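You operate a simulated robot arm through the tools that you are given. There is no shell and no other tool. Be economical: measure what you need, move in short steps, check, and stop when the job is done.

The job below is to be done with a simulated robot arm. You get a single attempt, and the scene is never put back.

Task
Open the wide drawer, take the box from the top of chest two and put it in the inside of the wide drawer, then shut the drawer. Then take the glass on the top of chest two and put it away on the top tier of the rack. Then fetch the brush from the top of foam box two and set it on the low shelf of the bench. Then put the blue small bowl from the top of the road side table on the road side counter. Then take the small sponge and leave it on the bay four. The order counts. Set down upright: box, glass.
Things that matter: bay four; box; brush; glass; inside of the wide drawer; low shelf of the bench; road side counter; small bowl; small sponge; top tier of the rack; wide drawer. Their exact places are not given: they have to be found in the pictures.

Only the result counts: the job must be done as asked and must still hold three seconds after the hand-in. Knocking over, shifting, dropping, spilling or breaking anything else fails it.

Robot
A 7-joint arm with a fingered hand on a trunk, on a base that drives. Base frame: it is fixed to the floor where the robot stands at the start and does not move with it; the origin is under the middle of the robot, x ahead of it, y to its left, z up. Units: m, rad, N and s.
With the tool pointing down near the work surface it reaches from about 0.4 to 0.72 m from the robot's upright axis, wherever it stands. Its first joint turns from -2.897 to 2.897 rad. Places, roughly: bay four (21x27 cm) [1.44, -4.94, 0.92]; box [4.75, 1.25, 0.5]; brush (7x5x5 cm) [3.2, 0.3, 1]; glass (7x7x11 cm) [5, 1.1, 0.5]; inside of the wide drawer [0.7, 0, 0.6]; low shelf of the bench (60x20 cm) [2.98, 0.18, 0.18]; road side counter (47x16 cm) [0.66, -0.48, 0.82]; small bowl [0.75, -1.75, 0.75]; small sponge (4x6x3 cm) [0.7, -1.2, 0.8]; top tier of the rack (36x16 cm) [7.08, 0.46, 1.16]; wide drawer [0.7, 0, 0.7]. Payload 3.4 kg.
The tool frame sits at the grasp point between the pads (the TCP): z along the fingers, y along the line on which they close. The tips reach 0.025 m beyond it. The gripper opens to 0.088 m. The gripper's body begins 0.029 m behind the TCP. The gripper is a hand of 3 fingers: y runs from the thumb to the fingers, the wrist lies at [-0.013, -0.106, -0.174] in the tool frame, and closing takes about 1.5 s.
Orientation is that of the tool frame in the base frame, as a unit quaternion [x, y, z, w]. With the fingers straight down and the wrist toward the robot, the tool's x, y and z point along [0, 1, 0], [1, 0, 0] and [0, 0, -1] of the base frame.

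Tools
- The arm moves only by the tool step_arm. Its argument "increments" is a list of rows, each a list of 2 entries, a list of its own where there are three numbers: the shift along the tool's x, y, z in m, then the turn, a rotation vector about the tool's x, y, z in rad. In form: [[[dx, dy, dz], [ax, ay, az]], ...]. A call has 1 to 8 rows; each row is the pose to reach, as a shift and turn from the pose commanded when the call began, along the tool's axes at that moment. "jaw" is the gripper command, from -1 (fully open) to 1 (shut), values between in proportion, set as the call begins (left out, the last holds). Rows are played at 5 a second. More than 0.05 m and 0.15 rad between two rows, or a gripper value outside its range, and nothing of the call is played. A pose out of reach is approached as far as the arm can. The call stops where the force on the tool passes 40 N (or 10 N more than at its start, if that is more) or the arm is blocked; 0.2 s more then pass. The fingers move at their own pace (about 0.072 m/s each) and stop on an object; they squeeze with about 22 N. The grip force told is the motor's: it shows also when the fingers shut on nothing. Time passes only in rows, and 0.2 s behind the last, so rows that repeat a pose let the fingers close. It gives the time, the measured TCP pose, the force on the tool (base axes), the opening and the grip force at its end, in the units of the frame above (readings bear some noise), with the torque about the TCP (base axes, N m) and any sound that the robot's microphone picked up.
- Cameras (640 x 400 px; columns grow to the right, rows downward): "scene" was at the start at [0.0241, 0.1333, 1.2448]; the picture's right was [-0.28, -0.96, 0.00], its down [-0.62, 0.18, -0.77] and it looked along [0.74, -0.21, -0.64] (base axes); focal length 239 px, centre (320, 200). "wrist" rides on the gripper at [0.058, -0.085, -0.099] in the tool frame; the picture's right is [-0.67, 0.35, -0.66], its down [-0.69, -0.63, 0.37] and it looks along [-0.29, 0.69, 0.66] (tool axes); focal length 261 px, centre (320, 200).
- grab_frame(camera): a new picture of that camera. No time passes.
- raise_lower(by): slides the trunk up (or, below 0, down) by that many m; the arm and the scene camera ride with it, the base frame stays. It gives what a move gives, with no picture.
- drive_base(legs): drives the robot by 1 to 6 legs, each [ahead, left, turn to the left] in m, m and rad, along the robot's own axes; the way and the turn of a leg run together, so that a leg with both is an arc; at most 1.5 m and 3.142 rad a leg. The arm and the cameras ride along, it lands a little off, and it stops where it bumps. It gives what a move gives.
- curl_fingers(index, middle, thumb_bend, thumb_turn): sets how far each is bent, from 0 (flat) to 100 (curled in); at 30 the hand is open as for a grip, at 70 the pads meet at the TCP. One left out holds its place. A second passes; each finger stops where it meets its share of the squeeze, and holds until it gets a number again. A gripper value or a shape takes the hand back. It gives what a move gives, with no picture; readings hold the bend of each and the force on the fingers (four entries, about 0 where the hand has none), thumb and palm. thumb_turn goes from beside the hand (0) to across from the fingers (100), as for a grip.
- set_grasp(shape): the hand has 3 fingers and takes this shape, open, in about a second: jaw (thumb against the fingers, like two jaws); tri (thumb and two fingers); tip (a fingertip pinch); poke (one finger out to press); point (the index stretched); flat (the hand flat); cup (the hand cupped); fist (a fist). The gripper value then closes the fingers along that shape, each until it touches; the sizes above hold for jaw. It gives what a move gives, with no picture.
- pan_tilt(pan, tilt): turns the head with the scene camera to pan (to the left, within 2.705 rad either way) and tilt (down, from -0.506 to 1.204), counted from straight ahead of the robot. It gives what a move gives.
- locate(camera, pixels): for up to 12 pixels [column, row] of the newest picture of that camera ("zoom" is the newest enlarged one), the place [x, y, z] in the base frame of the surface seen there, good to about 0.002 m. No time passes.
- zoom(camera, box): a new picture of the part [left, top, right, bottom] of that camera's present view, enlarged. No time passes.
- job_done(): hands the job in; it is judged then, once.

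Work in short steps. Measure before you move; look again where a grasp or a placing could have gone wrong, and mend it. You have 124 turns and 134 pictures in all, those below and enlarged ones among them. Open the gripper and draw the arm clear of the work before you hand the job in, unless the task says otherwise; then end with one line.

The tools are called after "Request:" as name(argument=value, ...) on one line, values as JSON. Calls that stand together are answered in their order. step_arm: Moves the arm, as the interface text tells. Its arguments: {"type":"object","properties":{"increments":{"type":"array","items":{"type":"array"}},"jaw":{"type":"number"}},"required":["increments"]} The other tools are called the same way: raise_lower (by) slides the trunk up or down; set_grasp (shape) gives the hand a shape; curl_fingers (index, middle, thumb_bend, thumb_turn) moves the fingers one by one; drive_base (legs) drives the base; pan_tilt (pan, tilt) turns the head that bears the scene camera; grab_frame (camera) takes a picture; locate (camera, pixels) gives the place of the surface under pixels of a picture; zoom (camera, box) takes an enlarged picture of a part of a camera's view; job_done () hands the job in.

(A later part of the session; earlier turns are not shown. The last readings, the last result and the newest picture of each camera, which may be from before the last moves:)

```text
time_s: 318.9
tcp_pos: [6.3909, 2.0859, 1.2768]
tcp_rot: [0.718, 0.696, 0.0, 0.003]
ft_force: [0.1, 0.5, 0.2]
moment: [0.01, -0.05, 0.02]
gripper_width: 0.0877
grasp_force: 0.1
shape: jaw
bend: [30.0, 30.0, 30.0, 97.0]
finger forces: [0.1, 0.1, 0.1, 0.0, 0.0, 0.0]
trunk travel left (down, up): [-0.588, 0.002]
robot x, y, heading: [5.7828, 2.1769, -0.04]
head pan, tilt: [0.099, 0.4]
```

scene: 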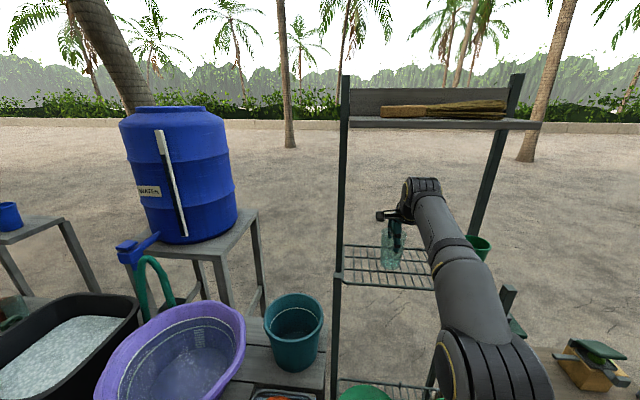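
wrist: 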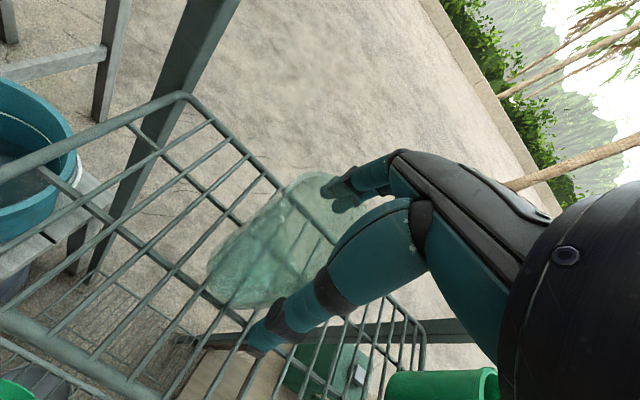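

Request:
drive_base(legs=[[0, 0, 0.04], [-1.5, 0, 0], [-0.5, 0, 0], [-1.2, -0.7, 0]])

Request:
pan_tilt(pan=-1.0, tilt=0.6)

Request:
grab_frame(camera="scene")

```text
time_s: 335.8
tcp_pos: [3.1855, 1.4142, 1.2763]
tcp_rot: [0.704, 0.71, 0.0, 0.001]
ft_force: [-0.8, -0.3, -0.9]
moment: [0.02, -0.03, 0.0]
gripper_width: 0.0879
grasp_force: 0.1
shape: jaw
bend: [30.0, 30.0, 30.0, 97.0]
finger forces: [0.0, 0.0, 0.1, 0.0, 0.0, 0.0]
trunk travel left (down, up): [-0.588, 0.002]
robot x, y, heading: [2.5726, 1.4808, -0.001]
head pan, tilt: [0.099, 0.4]
```

```text
time_s: 337.1
tcp_pos: [3.1866, 1.414, 1.2771]
tcp_rot: [0.704, 0.71, 0.0, 0.001]
ft_force: [-0.1, 0.2, -1.1]
moment: [-0.02, 0.0, 0.02]
gripper_width: 0.0877
grasp_force: 0.1
shape: jaw
bend: [30.0, 30.0, 30.0, 97.0]
finger forces: [0.0, 0.0, 0.0, 0.1, 0.1, 0.0]
trunk travel left (down, up): [-0.588, 0.002]
robot x, y, heading: [2.5683, 1.4772, -0.0]
head pan, tilt: [-1.0, 0.6]
```

```text
58 pictures are left
```

scene: 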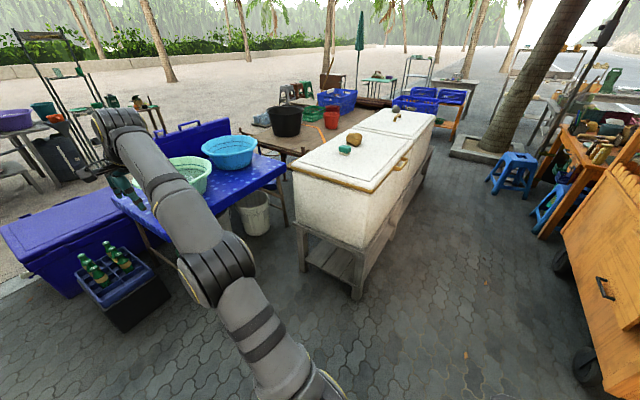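

The bench with foam boxes runs along −y with a free aisle on its −x side. I measure brush, bench and shelf.

Request:
zoom(camera="scene", box=[270, 100, 450, 310])

Request:
locate(camera="scene", pixels=[[345, 149], [354, 139], [290, 168], [365, 190], [375, 215], [330, 258], [357, 298], [388, 235], [436, 160], [585, 280], [500, 165], [345, 265]])

```text
1.90 times, centred on (360, 205) of scene
```

zoom: 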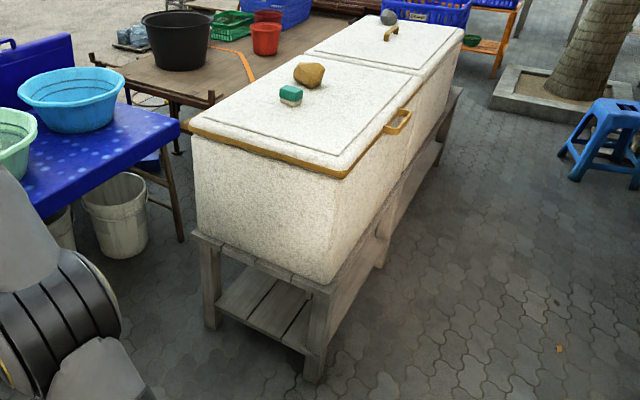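

```text
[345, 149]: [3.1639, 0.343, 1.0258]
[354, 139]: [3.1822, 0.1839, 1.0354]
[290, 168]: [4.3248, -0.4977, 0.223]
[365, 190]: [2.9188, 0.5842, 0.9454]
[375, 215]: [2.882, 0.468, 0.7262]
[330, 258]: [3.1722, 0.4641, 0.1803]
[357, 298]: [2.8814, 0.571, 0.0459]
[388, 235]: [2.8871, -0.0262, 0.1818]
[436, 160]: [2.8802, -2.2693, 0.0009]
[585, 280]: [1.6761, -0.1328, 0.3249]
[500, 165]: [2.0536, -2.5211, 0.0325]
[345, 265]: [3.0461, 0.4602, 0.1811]
```

Brush at (3.164, 0.343, top 1.026); low shelf z 0.181 with front edge at x≈2.88. I slide into the aisle to y≈0.38 facing the bench, and look down at the brush.

Request:
drive_base(legs=[[0, -1.1, 0]])

Request:
pan_tilt(pan=0.0, tilt=0.8)

Request:
grab_frame(camera="scene")

```text
time_s: 342.6
tcp_pos: [3.1693, 0.318, 1.2769]
tcp_rot: [0.714, 0.7, 0.0, 0.001]
ft_force: [-0.9, -0.2, -0.9]
moment: [0.02, 0.0, 0.02]
gripper_width: 0.0879
grasp_force: 0.1
shape: jaw
bend: [30.0, 30.0, 30.0, 97.0]
finger forces: [0.1, 0.1, 0.1, 0.0, 0.0, 0.0]
trunk travel left (down, up): [-0.588, 0.002]
robot x, y, heading: [2.556, 0.4068, -0.029]
head pan, tilt: [-1.0, 0.6]
```

```text
time_s: 343.9
tcp_pos: [3.1686, 0.3189, 1.2768]
tcp_rot: [0.714, 0.7, 0.0, 0.001]
ft_force: [-0.3, -0.5, 0.0]
moment: [0.01, -0.03, -0.01]
gripper_width: 0.0878
grasp_force: 0.0
shape: jaw
bend: [30.0, 30.0, 30.0, 97.0]
finger forces: [0.1, 0.0, 0.0, 0.1, 0.1, 0.0]
trunk travel left (down, up): [-0.588, 0.002]
robot x, y, heading: [2.5555, 0.4023, -0.025]
head pan, tilt: [0.0, 0.799]
```

```text
56 pictures are left
```

scene: 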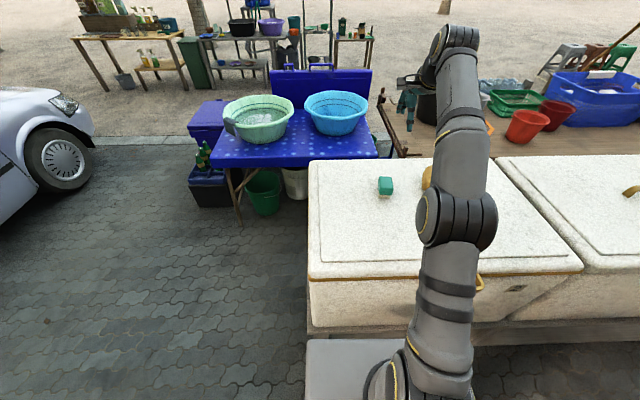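

Request:
zoom(camera="scene", box=[350, 150, 450, 212])

Request:
grab_frame(camera="wrist")

Request:
locate(camera="zoom", pixels=[[185, 175], [270, 175], [270, 240], [190, 245], [228, 205], [225, 290], [190, 290], [265, 290], [100, 300]])

```text
6.40 times, centred on (400, 181) of scene
```

zoom: 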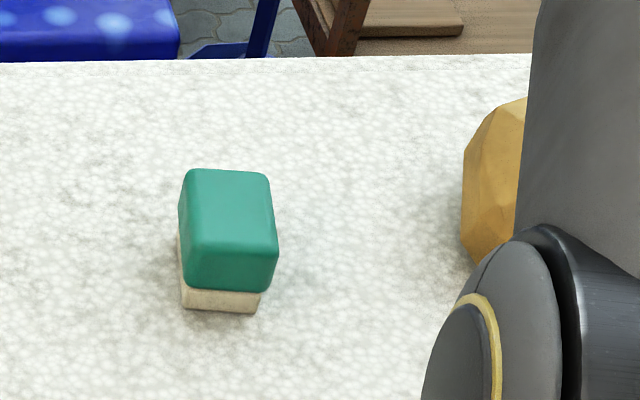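

```text
54 pictures are left
```

wrist: 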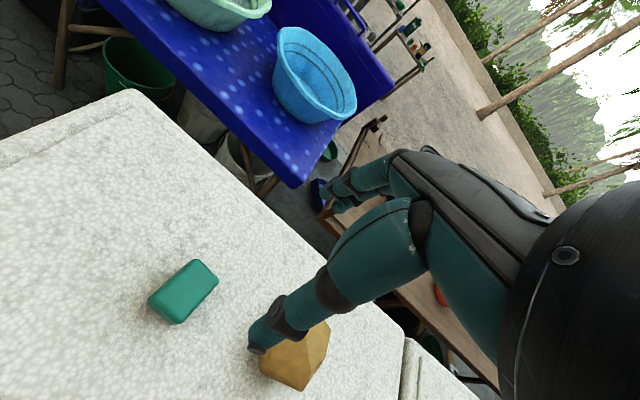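

```text
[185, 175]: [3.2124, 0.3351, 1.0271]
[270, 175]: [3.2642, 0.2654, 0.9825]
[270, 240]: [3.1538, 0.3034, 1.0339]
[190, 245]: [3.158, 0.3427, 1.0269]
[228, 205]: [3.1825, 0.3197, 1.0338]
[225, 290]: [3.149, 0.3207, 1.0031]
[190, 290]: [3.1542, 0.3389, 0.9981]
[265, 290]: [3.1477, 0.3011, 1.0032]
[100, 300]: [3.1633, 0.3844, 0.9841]
```

The brush lies with its long side along x: centre (3.181, 0.321), z 0.983–1.034. Before grasping I need the shelf opening, so I back off a bit, lower the trunk and look under the bench.

Request:
drive_base(legs=[[-0.4, 0, 0.025]])

Request:
step_arm(increments=[[[0, -0.04, 0], [0, 0, 0]], [[0, -0.08, 0], [0, 0, 0]], [[0, -0.12, 0], [0, 0, 0]], [[0, -0.16, 0], [0, 0, 0]]])

Request:
raise_lower(by=-0.4)

Request:
pan_tilt(pan=0.1, tilt=0.85)

Request:
grab_frame(camera="scene")

```text
time_s: 346.4
tcp_pos: [2.7743, 0.3351, 1.2778]
tcp_rot: [0.707, 0.707, -0.001, 0.003]
ft_force: [0.6, -0.4, -0.4]
moment: [0.0, 0.02, 0.02]
gripper_width: 0.0879
grasp_force: 0.1
shape: jaw
bend: [30.0, 30.0, 30.0, 97.0]
finger forces: [0.1, 0.1, 0.0, 0.1, 0.1, 0.0]
trunk travel left (down, up): [-0.588, 0.002]
robot x, y, heading: [2.1628, 0.414, -0.015]
head pan, tilt: [0.0, 0.799]
```

```text
time_s: 347.4
tcp_pos: [2.615, 0.3381, 1.2769]
tcp_rot: [0.708, 0.706, -0.001, 0.002]
ft_force: [0.2, 0.0, 0.5]
moment: [0.05, 0.0, 0.01]
gripper_width: 0.0878
grasp_force: 0.0
shape: jaw
bend: [30.0, 30.0, 30.0, 97.0]
finger forces: [0.0, 0.0, 0.1, 0.0, 0.0, 0.0]
trunk travel left (down, up): [-0.588, 0.002]
robot x, y, heading: [2.1618, 0.4117, -0.01]
head pan, tilt: [0.0, 0.799]
```

```text
time_s: 351.2
tcp_pos: [2.6158, 0.3384, 0.877]
tcp_rot: [0.708, 0.706, -0.001, 0.001]
ft_force: [-0.3, -0.9, 0.0]
moment: [0.01, 0.0, -0.04]
gripper_width: 0.0879
grasp_force: 0.1
shape: jaw
bend: [30.0, 30.0, 30.0, 97.0]
finger forces: [0.0, 0.1, 0.1, 0.0, 0.1, 0.0]
trunk travel left (down, up): [-0.188, 0.402]
robot x, y, heading: [2.1608, 0.412, -0.01]
head pan, tilt: [0.0, 0.799]
```

```text
time_s: 351.9
tcp_pos: [2.6164, 0.3379, 0.8774]
tcp_rot: [0.708, 0.706, 0.0, 0.002]
ft_force: [-0.6, 0.4, -0.1]
moment: [0.01, 0.0, -0.04]
gripper_width: 0.0878
grasp_force: 0.1
shape: jaw
bend: [30.0, 30.0, 30.0, 97.0]
finger forces: [0.0, 0.0, 0.0, 0.1, 0.1, 0.1]
trunk travel left (down, up): [-0.188, 0.402]
robot x, y, heading: [2.1579, 0.4112, -0.012]
head pan, tilt: [0.099, 0.85]
```

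```text
53 pictures are left
```

scene: 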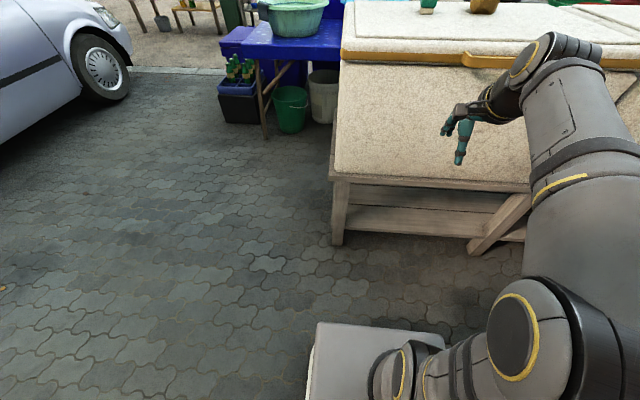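

Under the bench top the shelf plank shows at rows 195–235 between the left leg (340) and a slanted leg (500). I measure.

Request:
locate(camera="scene", pixels=[[420, 180], [420, 188], [420, 195], [420, 207], [420, 215], [420, 225], [420, 235], [350, 222], [340, 230], [470, 250], [520, 205], [335, 165]])

Request:
zoom(camera="scene", box=[320, 160, 540, 270])

```text
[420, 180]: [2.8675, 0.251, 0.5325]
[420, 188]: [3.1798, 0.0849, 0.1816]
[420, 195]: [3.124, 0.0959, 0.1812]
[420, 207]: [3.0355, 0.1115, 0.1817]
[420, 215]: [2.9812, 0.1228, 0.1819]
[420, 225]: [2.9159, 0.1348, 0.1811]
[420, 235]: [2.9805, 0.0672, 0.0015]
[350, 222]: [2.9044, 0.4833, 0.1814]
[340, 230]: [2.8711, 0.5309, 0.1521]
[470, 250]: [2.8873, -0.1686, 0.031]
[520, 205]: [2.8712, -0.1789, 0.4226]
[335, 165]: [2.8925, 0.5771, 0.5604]
```

```text
2.91 times, centred on (430, 215) of scene
```

zoom: 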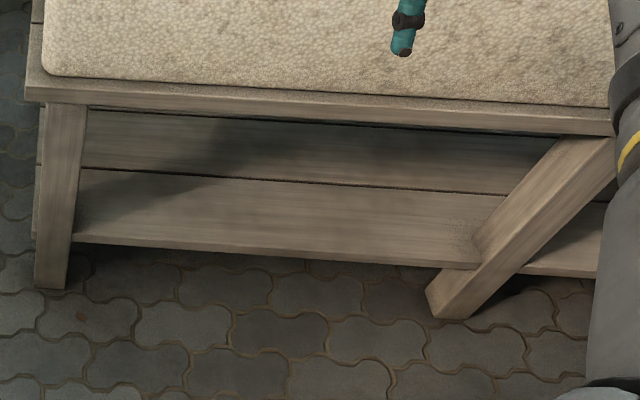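

The opening is 0.32 m high (0.18 to 0.50), the shelf's front edge at x≈2.90. I'll grasp the brush with the hand pitched 45° and closing sideways, so it can be set under the bench in the same attitude. First the yaw about tool z.

Request:
step_arm(increments=[[[0, 0, 0], [0, 0, 0.14]], [[0, 0, 0], [0, 0, 0.28]], [[0, 0, 0], [0, 0, 0.42]], [[0, 0, 0], [0, 0, 0.56]], [[0, 0, 0], [0, 0, 0.7]], [[0, 0, 0], [0, 0, 0.84]]])

Request:
step_arm(increments=[[[0, 0, 0], [0, 0, 0.14]], [[0, 0, 0], [0, 0, 0.28]], [[0, 0, 0], [0, 0, 0.42]], [[0, 0, 0], [0, 0, 0.56]], [[0, 0, 0], [0, 0, 0.7]], [[0, 0, 0], [0, 0, 0.83]]])

Request:
step_arm(increments=[[[0, 0, 0], [0, 0.14, 0]], [[0, 0, 0], [0, 0.28, 0]], [[0, 0, 0], [0, 0.42, 0]], [[0, 0, 0], [0, 0.56, 0]], [[0, 0, 0], [0, 0.7, 0]], [[0, 0, 0], [0, 0.785, 0]]])

```text
time_s: 353.3
tcp_pos: [2.6162, 0.3382, 0.8773]
tcp_rot: [0.935, 0.355, 0.0, 0.002]
ft_force: [0.2, 0.9, -0.5]
moment: [-0.01, 0.01, 0.02]
gripper_width: 0.088
grasp_force: 0.0
shape: jaw
bend: [30.0, 30.0, 30.0, 97.0]
finger forces: [0.0, 0.0, 0.0, 0.0, 0.0, 0.0]
trunk travel left (down, up): [-0.188, 0.402]
robot x, y, heading: [2.1594, 0.4049, -0.01]
head pan, tilt: [0.099, 0.85]
```

```text
time_s: 354.7
tcp_pos: [2.6172, 0.3379, 0.8773]
tcp_rot: [0.999, -0.051, 0.0, 0.002]
ft_force: [0.1, -0.4, 0.2]
moment: [0.02, -0.02, 0.03]
gripper_width: 0.0879
grasp_force: 0.1
shape: jaw
bend: [30.0, 30.0, 30.0, 97.0]
finger forces: [0.0, 0.0, 0.0, 0.0, 0.1, 0.0]
trunk travel left (down, up): [-0.188, 0.402]
robot x, y, heading: [2.1617, 0.4112, -0.014]
head pan, tilt: [0.099, 0.85]
```

```text
time_s: 356.1
tcp_pos: [2.6171, 0.3375, 0.879]
tcp_rot: [0.923, -0.046, 0.382, 0.021]
ft_force: [-0.5, -0.4, -0.5]
moment: [0.0, 0.02, 0.01]
gripper_width: 0.0878
grasp_force: 0.1
shape: jaw
bend: [30.0, 30.0, 30.0, 97.0]
finger forces: [0.0, 0.0, 0.0, 0.0, 0.0, 0.0]
trunk travel left (down, up): [-0.188, 0.402]
robot x, y, heading: [2.1621, 0.411, -0.007]
head pan, tilt: [0.099, 0.85]
```

Orientation is as wanted. I raise the trunk, drive in, and then check the hand over the brush.

Request:
raise_lower(by=0.28)

Request:
drive_base(legs=[[0.4, 0, 0.01]])

Request:
pan_tilt(pan=0.0, tilt=0.7)

Request:
grab_frame(camera="scene")

```text
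time_s: 358.9
tcp_pos: [2.6172, 0.3387, 1.1574]
tcp_rot: [0.922, -0.046, 0.383, 0.021]
ft_force: [-0.1, 0.0, 0.5]
moment: [-0.01, 0.0, -0.02]
gripper_width: 0.0879
grasp_force: 0.0
shape: jaw
bend: [30.0, 30.0, 30.0, 97.0]
finger forces: [0.0, 0.0, 0.0, 0.1, 0.0, 0.0]
trunk travel left (down, up): [-0.468, 0.122]
robot x, y, heading: [2.159, 0.4119, -0.011]
head pan, tilt: [0.099, 0.85]
```

```text
time_s: 361.4
tcp_pos: [3.0175, 0.3374, 1.1581]
tcp_rot: [0.923, -0.044, 0.382, 0.02]
ft_force: [-0.5, -0.9, 0.3]
moment: [-0.03, -0.02, -0.02]
gripper_width: 0.088
grasp_force: 0.0
shape: jaw
bend: [30.0, 30.0, 30.0, 97.0]
finger forces: [0.1, 0.0, 0.1, 0.0, 0.0, 0.0]
trunk travel left (down, up): [-0.468, 0.122]
robot x, y, heading: [2.5627, 0.4063, -0.004]
head pan, tilt: [0.099, 0.85]
```

```text
time_s: 362.1
tcp_pos: [3.0169, 0.337, 1.158]
tcp_rot: [0.923, -0.044, 0.383, 0.02]
ft_force: [-1.0, -0.1, -0.9]
moment: [0.0, 0.0, -0.02]
gripper_width: 0.0879
grasp_force: 0.0
shape: jaw
bend: [30.0, 30.0, 30.0, 97.0]
finger forces: [0.0, 0.1, 0.1, 0.0, 0.0, 0.0]
trunk travel left (down, up): [-0.468, 0.122]
robot x, y, heading: [2.5601, 0.4046, -0.007]
head pan, tilt: [0.0, 0.7]
```

```text
51 pictures are left
```

scene: 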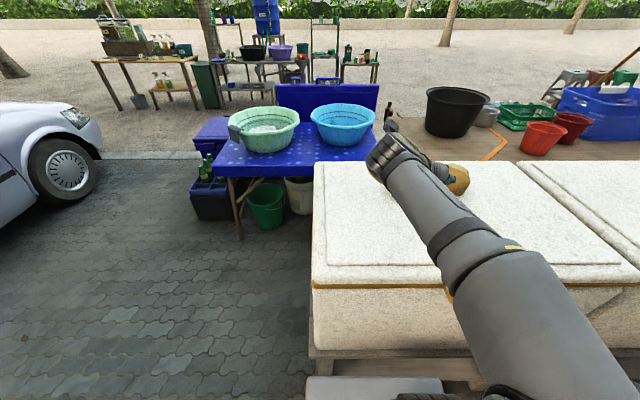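

The target lies 0.203 m straight along the tool axis. I advance 0.13 and look through the wrist camera.

Request:
step_arm(increments=[[[0, 0, 0.045], [0, 0, 0]], [[0.001, 0, 0.09], [0, 0, 0]], [[0.002, 0, 0.13], [0, 0, 0]]])

Request:
grab_frame(camera="wrist")

```text
time_s: 362.9
tcp_pos: [3.1099, 0.3288, 1.0678]
tcp_rot: [0.923, -0.044, 0.382, 0.019]
ft_force: [-0.3, 1.0, 1.1]
moment: [-0.03, -0.02, -0.03]
gripper_width: 0.0879
grasp_force: 0.1
shape: jaw
bend: [30.0, 30.0, 30.0, 97.0]
finger forces: [0.0, 0.0, 0.0, 0.0, 0.0, 0.0]
trunk travel left (down, up): [-0.468, 0.122]
robot x, y, heading: [2.558, 0.4077, -0.004]
head pan, tilt: [0.0, 0.7]
```

```text
50 pictures are left
```

wrist: 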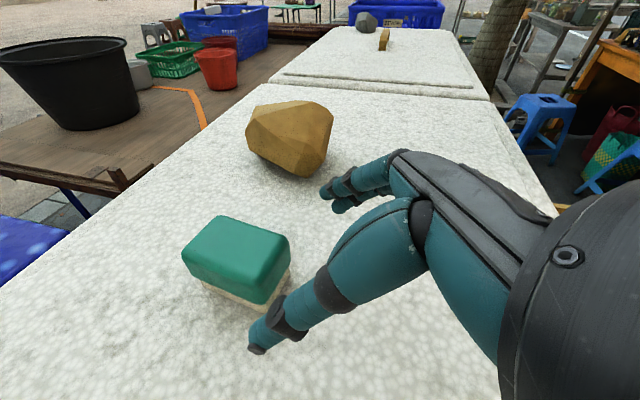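

The brush is centred before the jaws. I verify its edges, then advance the rest.

Request:
locate(camera="wrist", pixels=[[220, 222], [188, 256], [285, 242], [262, 298], [250, 305], [235, 255], [262, 170]])

Request:
step_arm(increments=[[[0, 0, 0.03], [0, 0, 0]], [[0, 0, 0.055], [0, 0, 0]], [[0, 0, 0.07], [0, 0, 0]]])

Request:
grab_frame(camera="wrist")

```text
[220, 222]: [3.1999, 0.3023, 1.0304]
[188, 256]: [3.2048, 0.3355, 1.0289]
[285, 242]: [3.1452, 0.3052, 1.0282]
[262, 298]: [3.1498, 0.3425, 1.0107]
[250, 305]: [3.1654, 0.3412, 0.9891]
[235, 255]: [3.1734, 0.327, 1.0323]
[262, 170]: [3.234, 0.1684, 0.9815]
```

```text
time_s: 363.7
tcp_pos: [3.1587, 0.324, 1.0161]
tcp_rot: [0.923, -0.043, 0.383, 0.02]
ft_force: [-0.1, -0.4, 0.2]
moment: [-0.01, 0.01, 0.0]
gripper_width: 0.0877
grasp_force: 0.0
shape: jaw
bend: [30.0, 30.0, 30.0, 97.0]
finger forces: [0.0, 0.1, 0.0, 0.0, 0.0, 0.0]
trunk travel left (down, up): [-0.468, 0.122]
robot x, y, heading: [2.5601, 0.4082, -0.008]
head pan, tilt: [0.0, 0.7]
```

```text
49 pictures are left
```

wrist: 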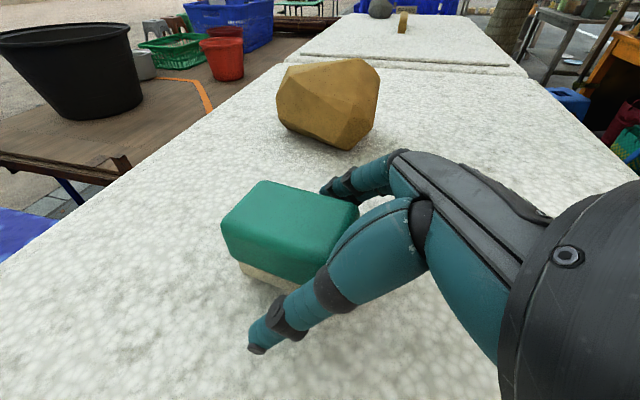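

I advance 5 mm more and close.

Request:
step_arm(increments=[[[0.003, 0, 0.005], [0, 0, 0]]])

Request:
step_arm(increments=[[[0, 0, 0], [0, 0, 0]], [[0, 0, 0], [0, 0, 0]], [[0, 0, 0], [0, 0, 0]], [[0, 0, 0], [0, 0, 0]], [[0, 0, 0], [0, 0, 0]], [[0, 0, 0], [0, 0, 0]], [[0, 0, 0], [0, 0, 0]]], jaw=1)

Request:
step_arm(increments=[[[0.015, 0, -0.015], [0, 0, 0]], [[0.04, 0, -0.04], [0, 0, 0]], [[0.06, 0, -0.07], [0, 0, 0]], [[0.06, 0, -0.11], [0, 0, 0]]])

Request:
grab_frame(camera="wrist")

```text
time_s: 364.1
tcp_pos: [3.1628, 0.3223, 1.0161]
tcp_rot: [0.923, -0.043, 0.382, 0.02]
ft_force: [0.6, 0.3, 0.1]
moment: [0.0, 0.0, -0.02]
gripper_width: 0.088
grasp_force: 0.2
shape: jaw
bend: [30.0, 30.0, 30.0, 97.0]
finger forces: [0.1, 0.0, 0.0, 0.0, 0.1, 0.0]
trunk travel left (down, up): [-0.468, 0.122]
robot x, y, heading: [2.5609, 0.4046, -0.008]
head pan, tilt: [0.0, 0.7]
```

```text
time_s: 365.7
tcp_pos: [3.1643, 0.321, 1.0155]
tcp_rot: [0.923, -0.045, 0.382, 0.019]
ft_force: [0.1, 0.3, -0.1]
moment: [0.04, -0.03, 0.01]
gripper_width: 0.0402
grasp_force: 22.0
shape: jaw
bend: [74.0, 47.0, 71.0, 100.0]
finger forces: [12.6, 7.4, 0.0, 0.0, 19.9, 0.0]
trunk travel left (down, up): [-0.468, 0.122]
robot x, y, heading: [2.5573, 0.407, -0.0]
head pan, tilt: [0.0, 0.7]
```

```text
time_s: 366.7
tcp_pos: [3.1276, 0.3255, 1.1353]
tcp_rot: [0.923, -0.044, 0.382, 0.02]
ft_force: [0.6, -0.1, -1.4]
moment: [-0.02, 0.01, -0.01]
gripper_width: 0.0404
grasp_force: 22.3
shape: jaw
bend: [74.0, 47.0, 71.0, 100.0]
finger forces: [12.5, 7.3, 0.0, 0.0, 20.0, 0.1]
trunk travel left (down, up): [-0.468, 0.122]
robot x, y, heading: [2.5572, 0.4064, -0.008]
head pan, tilt: [0.0, 0.7]
```

```text
48 pictures are left
```

wrist: 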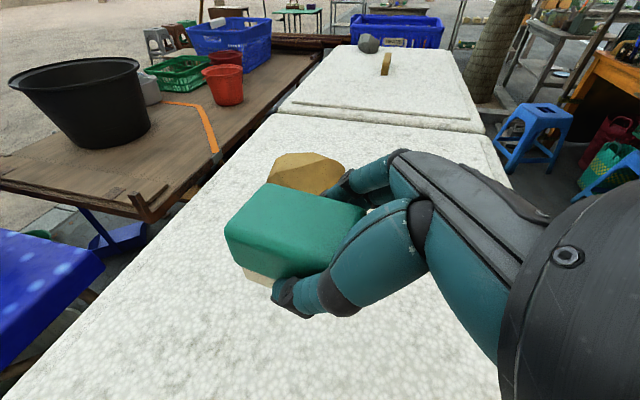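

The brush is held. I back off, shift right 0.12 m, and lower trunk and arm in front of the bench.

Request:
drive_base(legs=[[-0.5, 0, 0.005], [0, -0.12, 0]])

Request:
raise_lower(by=-0.4)

Request:
raise_lower(by=-0.06)

Request:
step_arm(increments=[[[-0.03, 0, 0.03], [0, 0, 0]], [[-0.06, 0, 0.06], [0, 0, 0]], [[-0.09, 0, 0.09], [0, 0, 0]], [[-0.12, 0, 0.12], [0, 0, 0]], [[-0.15, 0, 0.15], [0, 0, 0]], [[-0.18, 0, 0.18], [0, 0, 0]], [[-0.21, 0, 0.21], [0, 0, 0]]])

Request:
step_arm(increments=[[[-0.03, 0, 0.03], [0, 0, 0]], [[-0.06, 0, 0.06], [0, 0, 0]], [[-0.085, 0, 0.085], [0, 0, 0]]])

```text
time_s: 370.5
tcp_pos: [2.6296, 0.2097, 1.1359]
tcp_rot: [0.923, -0.04, 0.383, 0.018]
ft_force: [0.2, -0.7, -1.7]
moment: [0.0, 0.01, -0.03]
gripper_width: 0.0404
grasp_force: 22.5
shape: jaw
bend: [74.0, 47.0, 71.0, 100.0]
finger forces: [12.6, 7.3, 0.1, 0.0, 20.0, 0.0]
trunk travel left (down, up): [-0.468, 0.122]
robot x, y, heading: [2.0603, 0.2881, 0.003]
head pan, tilt: [0.0, 0.7]
```

```text
time_s: 374.3
tcp_pos: [2.6302, 0.2095, 0.7356]
tcp_rot: [0.923, -0.041, 0.382, 0.018]
ft_force: [-0.5, -0.3, -1.0]
moment: [-0.01, 0.01, 0.0]
gripper_width: 0.04
grasp_force: 22.5
shape: jaw
bend: [74.0, 47.0, 71.0, 100.0]
finger forces: [12.7, 7.3, 0.0, 0.0, 19.9, 0.0]
trunk travel left (down, up): [-0.068, 0.522]
robot x, y, heading: [2.0618, 0.2893, 0.0]
head pan, tilt: [0.0, 0.7]
```

```text
time_s: 375.3
tcp_pos: [2.6306, 0.2102, 0.6759]
tcp_rot: [0.923, -0.039, 0.382, 0.018]
ft_force: [-0.5, -0.4, -0.9]
moment: [-0.01, 0.02, -0.03]
gripper_width: 0.0401
grasp_force: 22.1
shape: jaw
bend: [74.0, 47.0, 71.0, 100.0]
finger forces: [12.7, 7.3, 0.0, 0.1, 20.0, 0.1]
trunk travel left (down, up): [-0.008, 0.582]
robot x, y, heading: [2.0548, 0.2865, 0.002]
head pan, tilt: [0.0, 0.7]
```

```text
time_s: 376.9
tcp_pos: [2.6318, 0.2121, 0.3791]
tcp_rot: [0.922, -0.04, 0.384, 0.019]
ft_force: [0.3, 0.0, -1.3]
moment: [-0.02, 0.05, 0.02]
gripper_width: 0.0405
grasp_force: 21.9
shape: jaw
bend: [74.0, 47.0, 71.0, 100.0]
finger forces: [12.8, 7.5, 0.0, 0.0, 20.2, 0.0]
trunk travel left (down, up): [-0.008, 0.582]
robot x, y, heading: [2.0609, 0.2862, -0.008]
head pan, tilt: [0.0, 0.7]
```

```text
time_s: 377.7
tcp_pos: [2.6297, 0.2094, 0.2571]
tcp_rot: [0.923, -0.039, 0.383, 0.018]
ft_force: [0.4, 0.3, -0.2]
moment: [0.01, 0.02, 0.0]
gripper_width: 0.0404
grasp_force: 21.6
shape: jaw
bend: [74.0, 47.0, 71.0, 100.0]
finger forces: [12.8, 7.6, 0.0, 0.1, 20.2, 0.0]
trunk travel left (down, up): [-0.008, 0.582]
robot x, y, heading: [2.0602, 0.2847, 0.005]
head pan, tilt: [0.0, 0.7]
```

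Brush bottom is now at about 0.225, 4 cm above the shelf level. I check by picture before driving in.

Request:
pan_tilt(pan=0.2, tilt=0.75)

Request:
grab_frame(camera="scene")

Request:
grab_frame(camera="wrist")

```text
time_s: 378.4
tcp_pos: [2.6289, 0.2096, 0.2582]
tcp_rot: [0.923, -0.04, 0.382, 0.019]
ft_force: [0.0, 0.5, -2.0]
moment: [-0.01, 0.05, 0.0]
gripper_width: 0.0402
grasp_force: 22.0
shape: jaw
bend: [74.0, 47.0, 71.0, 100.0]
finger forces: [12.8, 7.5, 0.0, 0.0, 20.2, 0.0]
trunk travel left (down, up): [-0.008, 0.582]
robot x, y, heading: [2.0581, 0.2902, 0.001]
head pan, tilt: [0.201, 0.75]
```

```text
47 pictures are left
```

scene: 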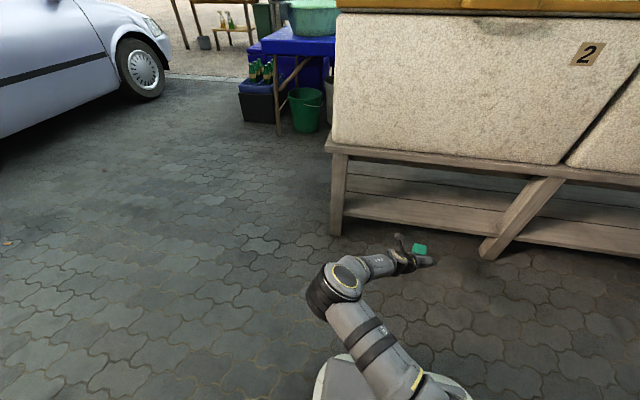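

```text
46 pictures are left
```

wrist: 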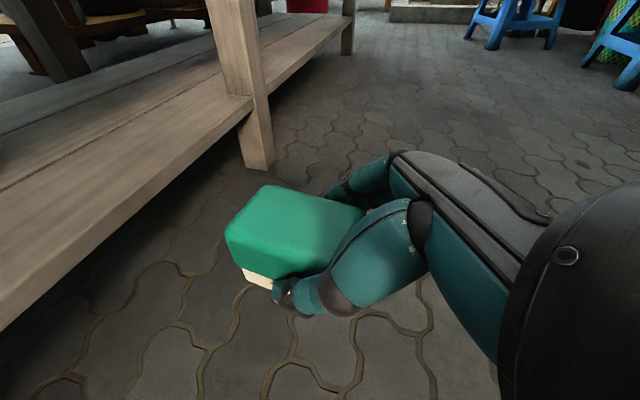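

Clear of leg and brace. I drive in 0.335 m and check.

Request:
drive_base(legs=[[0.335, 0, 0]])

Request:
grab_frame(camera="wrist")

```text
time_s: 380.6
tcp_pos: [2.9621, 0.207, 0.2571]
tcp_rot: [0.923, -0.042, 0.382, 0.019]
ft_force: [0.5, 0.3, -0.9]
moment: [0.01, 0.0, 0.01]
gripper_width: 0.0403
grasp_force: 21.6
shape: jaw
bend: [74.0, 47.0, 71.0, 100.0]
finger forces: [12.8, 7.5, 0.1, 0.0, 20.2, 0.0]
trunk travel left (down, up): [-0.008, 0.582]
robot x, y, heading: [2.3942, 0.2859, -0.001]
head pan, tilt: [0.201, 0.75]
```

```text
45 pictures are left
```

wrist: 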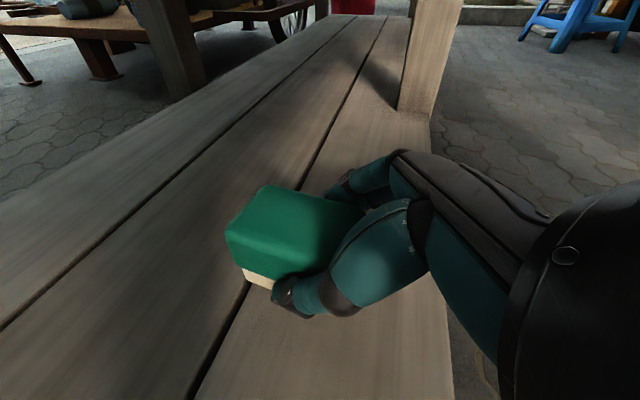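

Over the shelf. I lower 0.04 m straight down, then a few mm to contact, and release.

Request:
step_arm(increments=[[[-0.014, 0, 0.014], [0, 0, 0]], [[-0.024, 0, 0.024], [0, 0, 0]], [[-0.029, 0, 0.029], [0, 0, 0]]])

Request:
step_arm(increments=[[[-0.002, 0, 0.002], [0, 0, 0]], [[-0.003, 0, 0.003], [0, 0, 0]]])

Request:
grab_frame(camera="wrist")

```text
time_s: 381.4
tcp_pos: [2.9611, 0.2062, 0.2175]
tcp_rot: [0.922, -0.042, 0.384, 0.018]
ft_force: [-0.7, 0.8, -1.3]
moment: [0.02, 0.03, 0.03]
gripper_width: 0.0402
grasp_force: 21.5
shape: jaw
bend: [74.0, 47.0, 71.0, 100.0]
finger forces: [12.8, 7.4, 0.0, 0.0, 20.2, 0.0]
trunk travel left (down, up): [-0.008, 0.582]
robot x, y, heading: [2.3936, 0.2837, -0.002]
head pan, tilt: [0.201, 0.75]
```

```text
time_s: 382.0
tcp_pos: [2.9611, 0.2061, 0.2147]
tcp_rot: [0.922, -0.042, 0.384, 0.02]
ft_force: [-2.7, 1.5, 8.9]
moment: [-0.03, -0.12, 0.04]
gripper_width: 0.0401
grasp_force: 22.0
shape: jaw
bend: [74.0, 47.0, 71.0, 100.0]
finger forces: [13.1, 7.5, 0.0, 0.1, 21.3, 0.0]
trunk travel left (down, up): [-0.008, 0.582]
robot x, y, heading: [2.3935, 0.2881, 0.0]
head pan, tilt: [0.201, 0.75]
```

```text
44 pictures are left
```

wrist: 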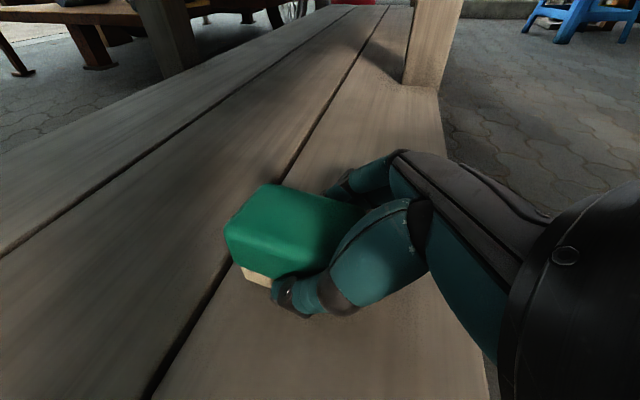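

Contact felt (9 N). I open, retreat along the tool axis, and back off.

Request:
step_arm(increments=[[[0, 0, 0], [0, 0, 0]], [[0, 0, 0], [0, 0, 0]], [[0, 0, 0], [0, 0, 0]], [[0, 0, 0], [0, 0, 0]], [[0, 0, 0], [0, 0, 0]], [[0, 0, 0], [0, 0, 0]]], jaw=-1)

Request:
step_arm(increments=[[[0, 0, -0.03], [0, 0, 0]], [[0, 0, -0.06], [0, 0, 0]], [[-0.02, 0, -0.09], [0, 0, 0]], [[-0.04, 0, -0.11], [0, 0, 0]]])

Request:
grab_frame(camera="wrist")

```text
time_s: 383.4
tcp_pos: [2.9613, 0.2069, 0.2123]
tcp_rot: [0.923, -0.042, 0.382, 0.019]
ft_force: [0.0, 0.6, 0.6]
moment: [0.01, 0.0, -0.04]
gripper_width: 0.0876
grasp_force: 0.1
shape: jaw
bend: [30.0, 30.0, 30.0, 98.0]
finger forces: [0.0, 0.0, 0.0, 0.0, 0.0, 0.1]
trunk travel left (down, up): [-0.008, 0.582]
robot x, y, heading: [2.3946, 0.2863, -0.001]
head pan, tilt: [0.201, 0.75]
```

```text
time_s: 384.4
tcp_pos: [2.8559, 0.2165, 0.2616]
tcp_rot: [0.923, -0.043, 0.383, 0.019]
ft_force: [-0.3, 0.3, 0.0]
moment: [0.02, 0.02, -0.02]
gripper_width: 0.0877
grasp_force: 0.0
shape: jaw
bend: [30.0, 30.0, 30.0, 98.0]
finger forces: [0.0, 0.0, 0.1, 0.1, 0.0, 0.0]
trunk travel left (down, up): [-0.008, 0.582]
robot x, y, heading: [2.3948, 0.2881, -0.0]
head pan, tilt: [0.201, 0.75]
```

```text
43 pictures are left
```

wrist: 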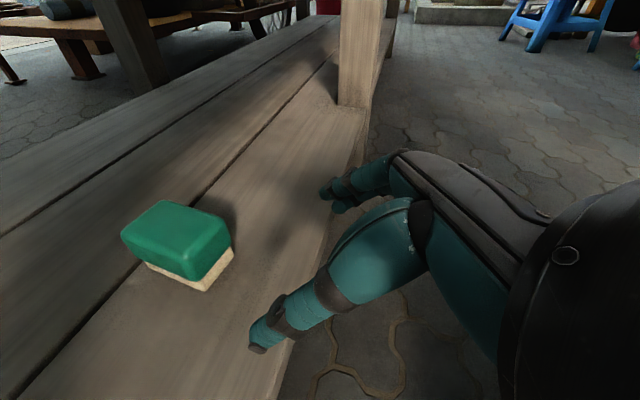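

The brush lies well on the shelf. I back out, lift the hand and restore the fingers-down attitude.

Request:
drive_base(legs=[[-0.35, 0, 0]])

Request:
step_arm(increments=[[[0.03, 0, -0.03], [0, 0, 0]], [[0.06, 0, -0.06], [0, 0, 0]], [[0.09, 0, -0.09], [0, 0, 0]], [[0.12, 0, -0.12], [0, 0, 0]], [[0.15, 0, -0.15], [0, 0, 0]], [[0.18, 0, -0.18], [0, 0, 0]], [[0.21, 0, -0.21], [0, 0, 0]], [[0.24, 0, -0.24], [0, 0, 0]]])

Request:
step_arm(increments=[[[0, 0, 0], [0, -0.14, 0]], [[0, 0, 0], [0, -0.28, 0]], [[0, 0, 0], [0, -0.42, 0]], [[0, 0, 0], [0, -0.56, 0]], [[0, 0, 0], [0, -0.7, 0]], [[0, 0, 0], [0, -0.785, 0]]])

Request:
step_arm(increments=[[[0, 0, 0], [0, 0, -0.14]], [[0, 0, 0], [0, 0, -0.28]], [[0, 0, 0], [0, 0, -0.42]], [[0, 0, 0], [0, 0, -0.56]], [[0, 0, 0], [0, 0, -0.7]], [[0, 0, 0], [0, 0, -0.84]]])

Request:
step_arm(increments=[[[0, 0, 0], [0, 0, -0.14]], [[0, 0, 0], [0, 0, -0.28]], [[0, 0, 0], [0, 0, -0.42]], [[0, 0, 0], [0, 0, -0.56]], [[0, 0, 0], [0, 0, -0.7]], [[0, 0, 0], [0, 0, -0.81]]])

Request:
raise_lower(by=0.4)

```text
time_s: 386.7
tcp_pos: [2.5112, 0.216, 0.2622]
tcp_rot: [0.923, -0.043, 0.383, 0.019]
ft_force: [0.0, -0.4, -0.2]
moment: [0.04, -0.02, -0.01]
gripper_width: 0.0876
grasp_force: 0.0
shape: jaw
bend: [30.0, 30.0, 30.0, 98.0]
finger forces: [0.0, 0.0, 0.1, 0.1, 0.0, 0.1]
trunk travel left (down, up): [-0.008, 0.582]
robot x, y, heading: [2.0511, 0.2864, -0.003]
head pan, tilt: [0.201, 0.75]
```

```text
time_s: 388.5
tcp_pos: [2.51, 0.2204, 0.6026]
tcp_rot: [0.923, -0.043, 0.382, 0.02]
ft_force: [0.0, -1.4, 0.0]
moment: [0.0, -0.01, -0.01]
gripper_width: 0.0878
grasp_force: 0.0
shape: jaw
bend: [30.0, 30.0, 30.0, 98.0]
finger forces: [0.0, 0.1, 0.0, 0.1, 0.0, 0.0]
trunk travel left (down, up): [-0.008, 0.582]
robot x, y, heading: [2.0506, 0.2845, -0.001]
head pan, tilt: [0.201, 0.75]
```

```text
time_s: 389.9
tcp_pos: [2.5117, 0.2173, 0.6026]
tcp_rot: [0.999, -0.048, 0.0, 0.001]
ft_force: [-0.4, 0.2, -0.2]
moment: [0.02, 0.0, 0.01]
gripper_width: 0.0875
grasp_force: 0.0
shape: jaw
bend: [30.0, 30.0, 30.0, 98.0]
finger forces: [0.0, 0.1, 0.0, 0.1, 0.0, 0.1]
trunk travel left (down, up): [-0.008, 0.582]
robot x, y, heading: [2.0508, 0.2922, -0.005]
head pan, tilt: [0.201, 0.75]
```

```text
time_s: 391.3
tcp_pos: [2.5119, 0.2186, 0.6009]
tcp_rot: [0.931, 0.365, 0.0, 0.002]
ft_force: [-0.1, -0.3, -0.4]
moment: [-0.02, 0.03, -0.02]
gripper_width: 0.0874
grasp_force: 0.0
shape: jaw
bend: [30.0, 30.0, 30.0, 98.0]
finger forces: [0.0, 0.0, 0.0, 0.1, 0.0, 0.0]
trunk travel left (down, up): [-0.008, 0.582]
robot x, y, heading: [2.051, 0.2893, -0.005]
head pan, tilt: [0.201, 0.75]
```

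```text
time_s: 392.7
tcp_pos: [2.5114, 0.2175, 0.6019]
tcp_rot: [0.712, 0.702, 0.0, 0.002]
ft_force: [-0.1, -0.1, 0.1]
moment: [0.0, -0.02, -0.02]
gripper_width: 0.0875
grasp_force: 0.0
shape: jaw
bend: [30.0, 30.0, 30.0, 98.0]
finger forces: [0.0, 0.1, 0.0, 0.0, 0.1, 0.0]
trunk travel left (down, up): [-0.008, 0.582]
robot x, y, heading: [2.0525, 0.2896, -0.004]
head pan, tilt: [0.201, 0.75]
```

```text
time_s: 396.5
tcp_pos: [2.511, 0.2176, 1.0017]
tcp_rot: [0.713, 0.701, -0.001, 0.001]
ft_force: [1.0, -1.2, 1.1]
moment: [-0.01, -0.01, 0.04]
gripper_width: 0.0875
grasp_force: 0.1
shape: jaw
bend: [30.0, 30.0, 30.0, 98.0]
finger forces: [0.1, 0.1, 0.1, 0.1, 0.0, 0.0]
trunk travel left (down, up): [-0.408, 0.182]
robot x, y, heading: [2.0479, 0.2864, -0.005]
head pan, tilt: [0.201, 0.75]
```

Now round the cart's left side back to the road, then along the front to the wooden table.

Request:
drive_base(legs=[[0, 1.17, 0.005], [-1.5, 0, 0], [-1.35, 0, 0]])

```text
time_s: 415.8
tcp_pos: [-0.3123, 1.4179, 1.0023]
tcp_rot: [0.714, 0.7, -0.001, 0.002]
ft_force: [1.0, -0.5, 0.0]
moment: [0.04, -0.02, 0.0]
gripper_width: 0.0878
grasp_force: 0.1
shape: jaw
bend: [30.0, 30.0, 30.0, 98.0]
finger forces: [0.0, 0.0, 0.1, 0.0, 0.1, 0.1]
trunk travel left (down, up): [-0.408, 0.182]
robot x, y, heading: [-0.776, 1.4899, -0.007]
head pan, tilt: [0.201, 0.75]
```

Request:
drive_base(legs=[[0, -1.5, 0.007], [0, -1.5, 0]])

Request:
pan_tilt(pan=0.0, tilt=0.55)

Request:
grab_frame(camera="scene")

```text
time_s: 430.0
tcp_pos: [-0.3485, -1.5324, 1.0015]
tcp_rot: [0.717, 0.697, -0.001, 0.002]
ft_force: [0.6, 0.0, 0.4]
moment: [-0.01, -0.02, -0.02]
gripper_width: 0.0875
grasp_force: 0.0
shape: jaw
bend: [30.0, 30.0, 30.0, 98.0]
finger forces: [0.0, 0.0, 0.0, 0.0, 0.1, 0.0]
trunk travel left (down, up): [-0.408, 0.182]
robot x, y, heading: [-0.8114, -1.4552, -0.011]
head pan, tilt: [0.201, 0.75]
```

```text
time_s: 430.7
tcp_pos: [-0.3493, -1.5321, 1.0017]
tcp_rot: [0.716, 0.698, -0.001, 0.002]
ft_force: [0.1, -0.6, -0.4]
moment: [0.03, -0.02, 0.01]
gripper_width: 0.0876
grasp_force: 0.1
shape: jaw
bend: [30.0, 30.0, 30.0, 98.0]
finger forces: [0.1, 0.0, 0.0, 0.0, 0.0, 0.1]
trunk travel left (down, up): [-0.408, 0.182]
robot x, y, heading: [-0.8085, -1.4568, -0.013]
head pan, tilt: [0.0, 0.55]
```

```text
42 pictures are left
```

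scene: 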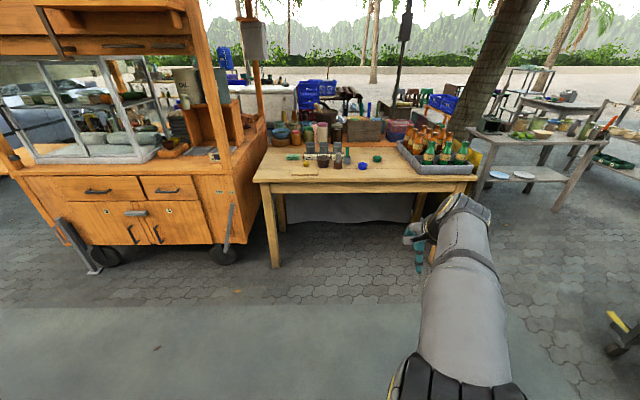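

The wooden table is at right of the cart, the blue bowl near (362,166). I zoom on table and counter.

Request:
zoom(camera="scene", box=[240, 115, 480, 275])

Request:
locate(camera="zoom", pixels=[[325, 130], [325, 140], [367, 112], [132, 110], [245, 125], [250, 115], [150, 155], [280, 170], [120, 60], [90, 200], [535, 165], [40, 110]])

```text
2.50 times, centred on (360, 195) of scene
```

zoom: 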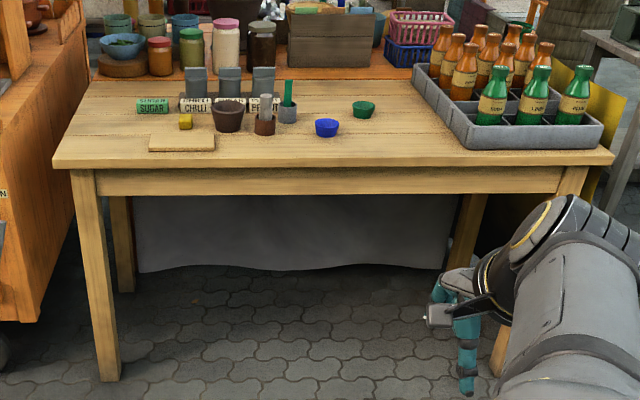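

```text
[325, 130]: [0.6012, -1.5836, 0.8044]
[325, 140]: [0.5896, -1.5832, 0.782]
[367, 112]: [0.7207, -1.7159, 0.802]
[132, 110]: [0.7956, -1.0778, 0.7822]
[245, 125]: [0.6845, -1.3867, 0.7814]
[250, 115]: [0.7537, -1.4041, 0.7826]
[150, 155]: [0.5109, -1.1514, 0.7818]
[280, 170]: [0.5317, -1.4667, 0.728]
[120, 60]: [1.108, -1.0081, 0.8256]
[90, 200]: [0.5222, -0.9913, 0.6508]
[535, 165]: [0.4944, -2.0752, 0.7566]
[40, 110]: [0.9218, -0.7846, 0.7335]
```

The blue bowl is near (0.60, −1.58) and the yellow sponge near (0.6, −1.2) on the table (z 0.782). I drive up and look closer.

Request:
drive_base(legs=[[0, 0, 0.012], [0.82, 0, 0]])

Request:
pan_tilt(pan=0.0, tilt=0.85)

Request:
grab_frame(camera="scene")

```text
time_s: 435.4
tcp_pos: [0.4761, -1.5287, 1.0021]
tcp_rot: [0.712, 0.702, -0.001, 0.001]
ft_force: [-0.7, -0.5, 0.0]
moment: [0.04, 0.01, 0.0]
gripper_width: 0.0875
grasp_force: 0.1
shape: jaw
bend: [30.0, 30.0, 30.0, 98.0]
finger forces: [0.0, 0.0, 0.1, 0.0, 0.0, 0.0]
trunk travel left (down, up): [-0.408, 0.182]
robot x, y, heading: [0.0133, -1.4604, -0.005]
head pan, tilt: [0.0, 0.55]
```

```text
time_s: 436.2
tcp_pos: [0.4755, -1.5303, 1.0009]
tcp_rot: [0.712, 0.702, -0.001, 0.002]
ft_force: [0.6, 0.2, -0.3]
moment: [0.01, -0.01, 0.0]
gripper_width: 0.0874
grasp_force: 0.1
shape: jaw
bend: [30.0, 30.0, 30.0, 98.0]
finger forces: [0.1, 0.1, 0.1, 0.0, 0.1, 0.1]
trunk travel left (down, up): [-0.408, 0.182]
robot x, y, heading: [0.0127, -1.4577, -0.002]
head pan, tilt: [0.0, 0.85]
```

```text
40 pictures are left
```

scene: 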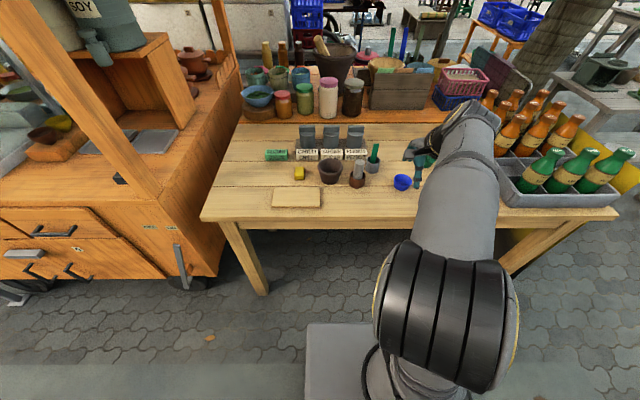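

Request:
zoom(camera="scene", box=[370, 155, 450, 205])

Request:
locate(camera="zoom", pixels=[[200, 155], [315, 155], [257, 140], [257, 178], [257, 240], [215, 190], [300, 190], [257, 158]])

Request:
zoom(camera="scene", box=[0, 90, 250, 260])

```text
8.00 times, centred on (410, 180) of scene
```

zoom: 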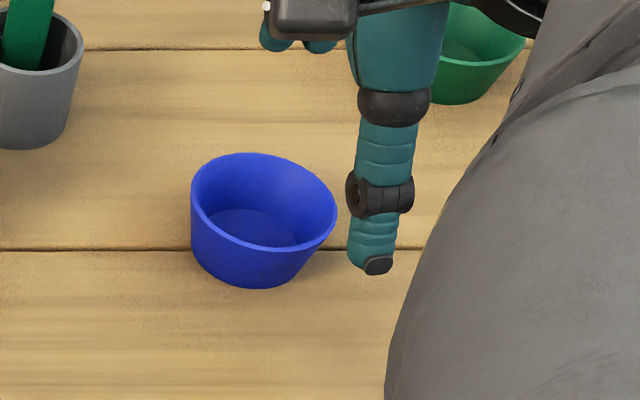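

```text
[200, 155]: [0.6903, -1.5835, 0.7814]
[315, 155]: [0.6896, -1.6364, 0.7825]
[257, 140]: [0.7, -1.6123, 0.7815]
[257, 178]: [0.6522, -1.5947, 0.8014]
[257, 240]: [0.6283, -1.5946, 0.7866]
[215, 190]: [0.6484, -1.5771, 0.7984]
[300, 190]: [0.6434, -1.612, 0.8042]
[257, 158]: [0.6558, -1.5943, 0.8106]
```

```text
2.35 times, centred on (125, 175) of scene
```

zoom: 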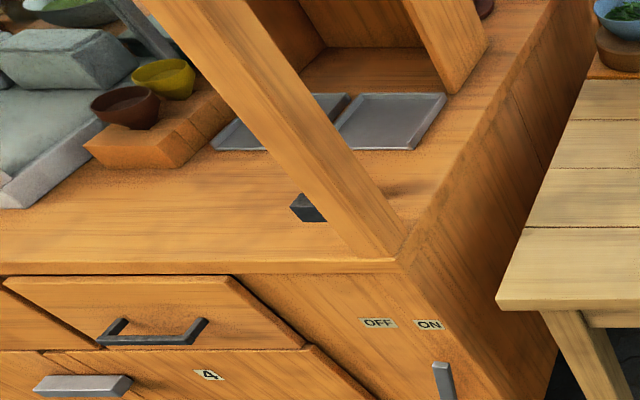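

I move above the bowl, at TCP height about 0.90, and look with the wrist camera.

Request:
step_arm(increments=[[[-0.016, 0.04, 0], [0, 0, 0]], [[-0.033, 0.08, 0], [0, 0, 0]], [[-0.05, 0.12, 0], [0, 0, 0]], [[-0.066, 0.161, 0], [0, 0, 0]]])

Request:
raise_lower(by=-0.1)

Request:
grab_frame(camera="wrist")

```text
time_s: 437.2
tcp_pos: [0.6345, -1.5996, 1.0031]
tcp_rot: [0.712, 0.702, -0.001, 0.001]
ft_force: [0.5, 0.2, -0.7]
moment: [0.01, -0.01, 0.0]
gripper_width: 0.0879
grasp_force: 0.0
shape: jaw
bend: [30.0, 30.0, 30.0, 98.0]
finger forces: [0.0, 0.1, 0.1, 0.0, 0.1, 0.0]
trunk travel left (down, up): [-0.408, 0.182]
robot x, y, heading: [0.0146, -1.4604, -0.002]
head pan, tilt: [0.0, 0.85]
```

```text
time_s: 438.6
tcp_pos: [0.6342, -1.5978, 0.9037]
tcp_rot: [0.712, 0.702, -0.002, 0.002]
ft_force: [0.0, 0.0, -0.9]
moment: [0.02, 0.01, -0.02]
gripper_width: 0.0878
grasp_force: 0.0
shape: jaw
bend: [30.0, 30.0, 30.0, 98.0]
finger forces: [0.1, 0.1, 0.0, 0.0, 0.1, 0.0]
trunk travel left (down, up): [-0.308, 0.282]
robot x, y, heading: [0.0134, -1.4608, -0.008]
head pan, tilt: [0.0, 0.85]
```

```text
37 pictures are left
```

wrist: 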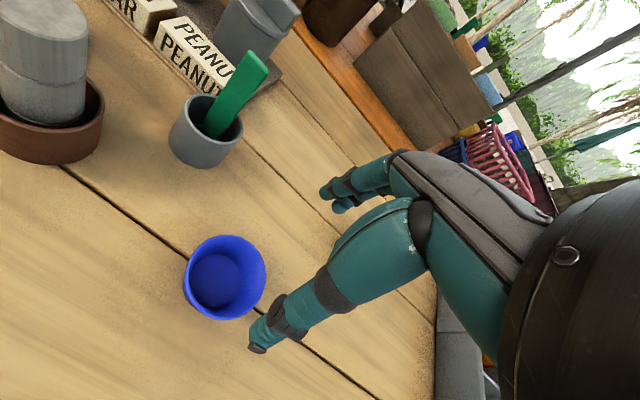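

Request:
locate(camera="wrist", pixels=[[230, 236], [265, 268], [240, 306], [195, 255], [205, 312], [184, 285], [215, 280], [262, 295], [204, 240]])

```text
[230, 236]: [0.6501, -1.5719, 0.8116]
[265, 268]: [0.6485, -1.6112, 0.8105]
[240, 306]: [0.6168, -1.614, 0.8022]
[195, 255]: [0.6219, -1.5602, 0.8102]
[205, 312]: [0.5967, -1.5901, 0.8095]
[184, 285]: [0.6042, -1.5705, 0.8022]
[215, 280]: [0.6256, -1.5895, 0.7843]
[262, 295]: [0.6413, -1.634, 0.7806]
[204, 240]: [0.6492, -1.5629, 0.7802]
```

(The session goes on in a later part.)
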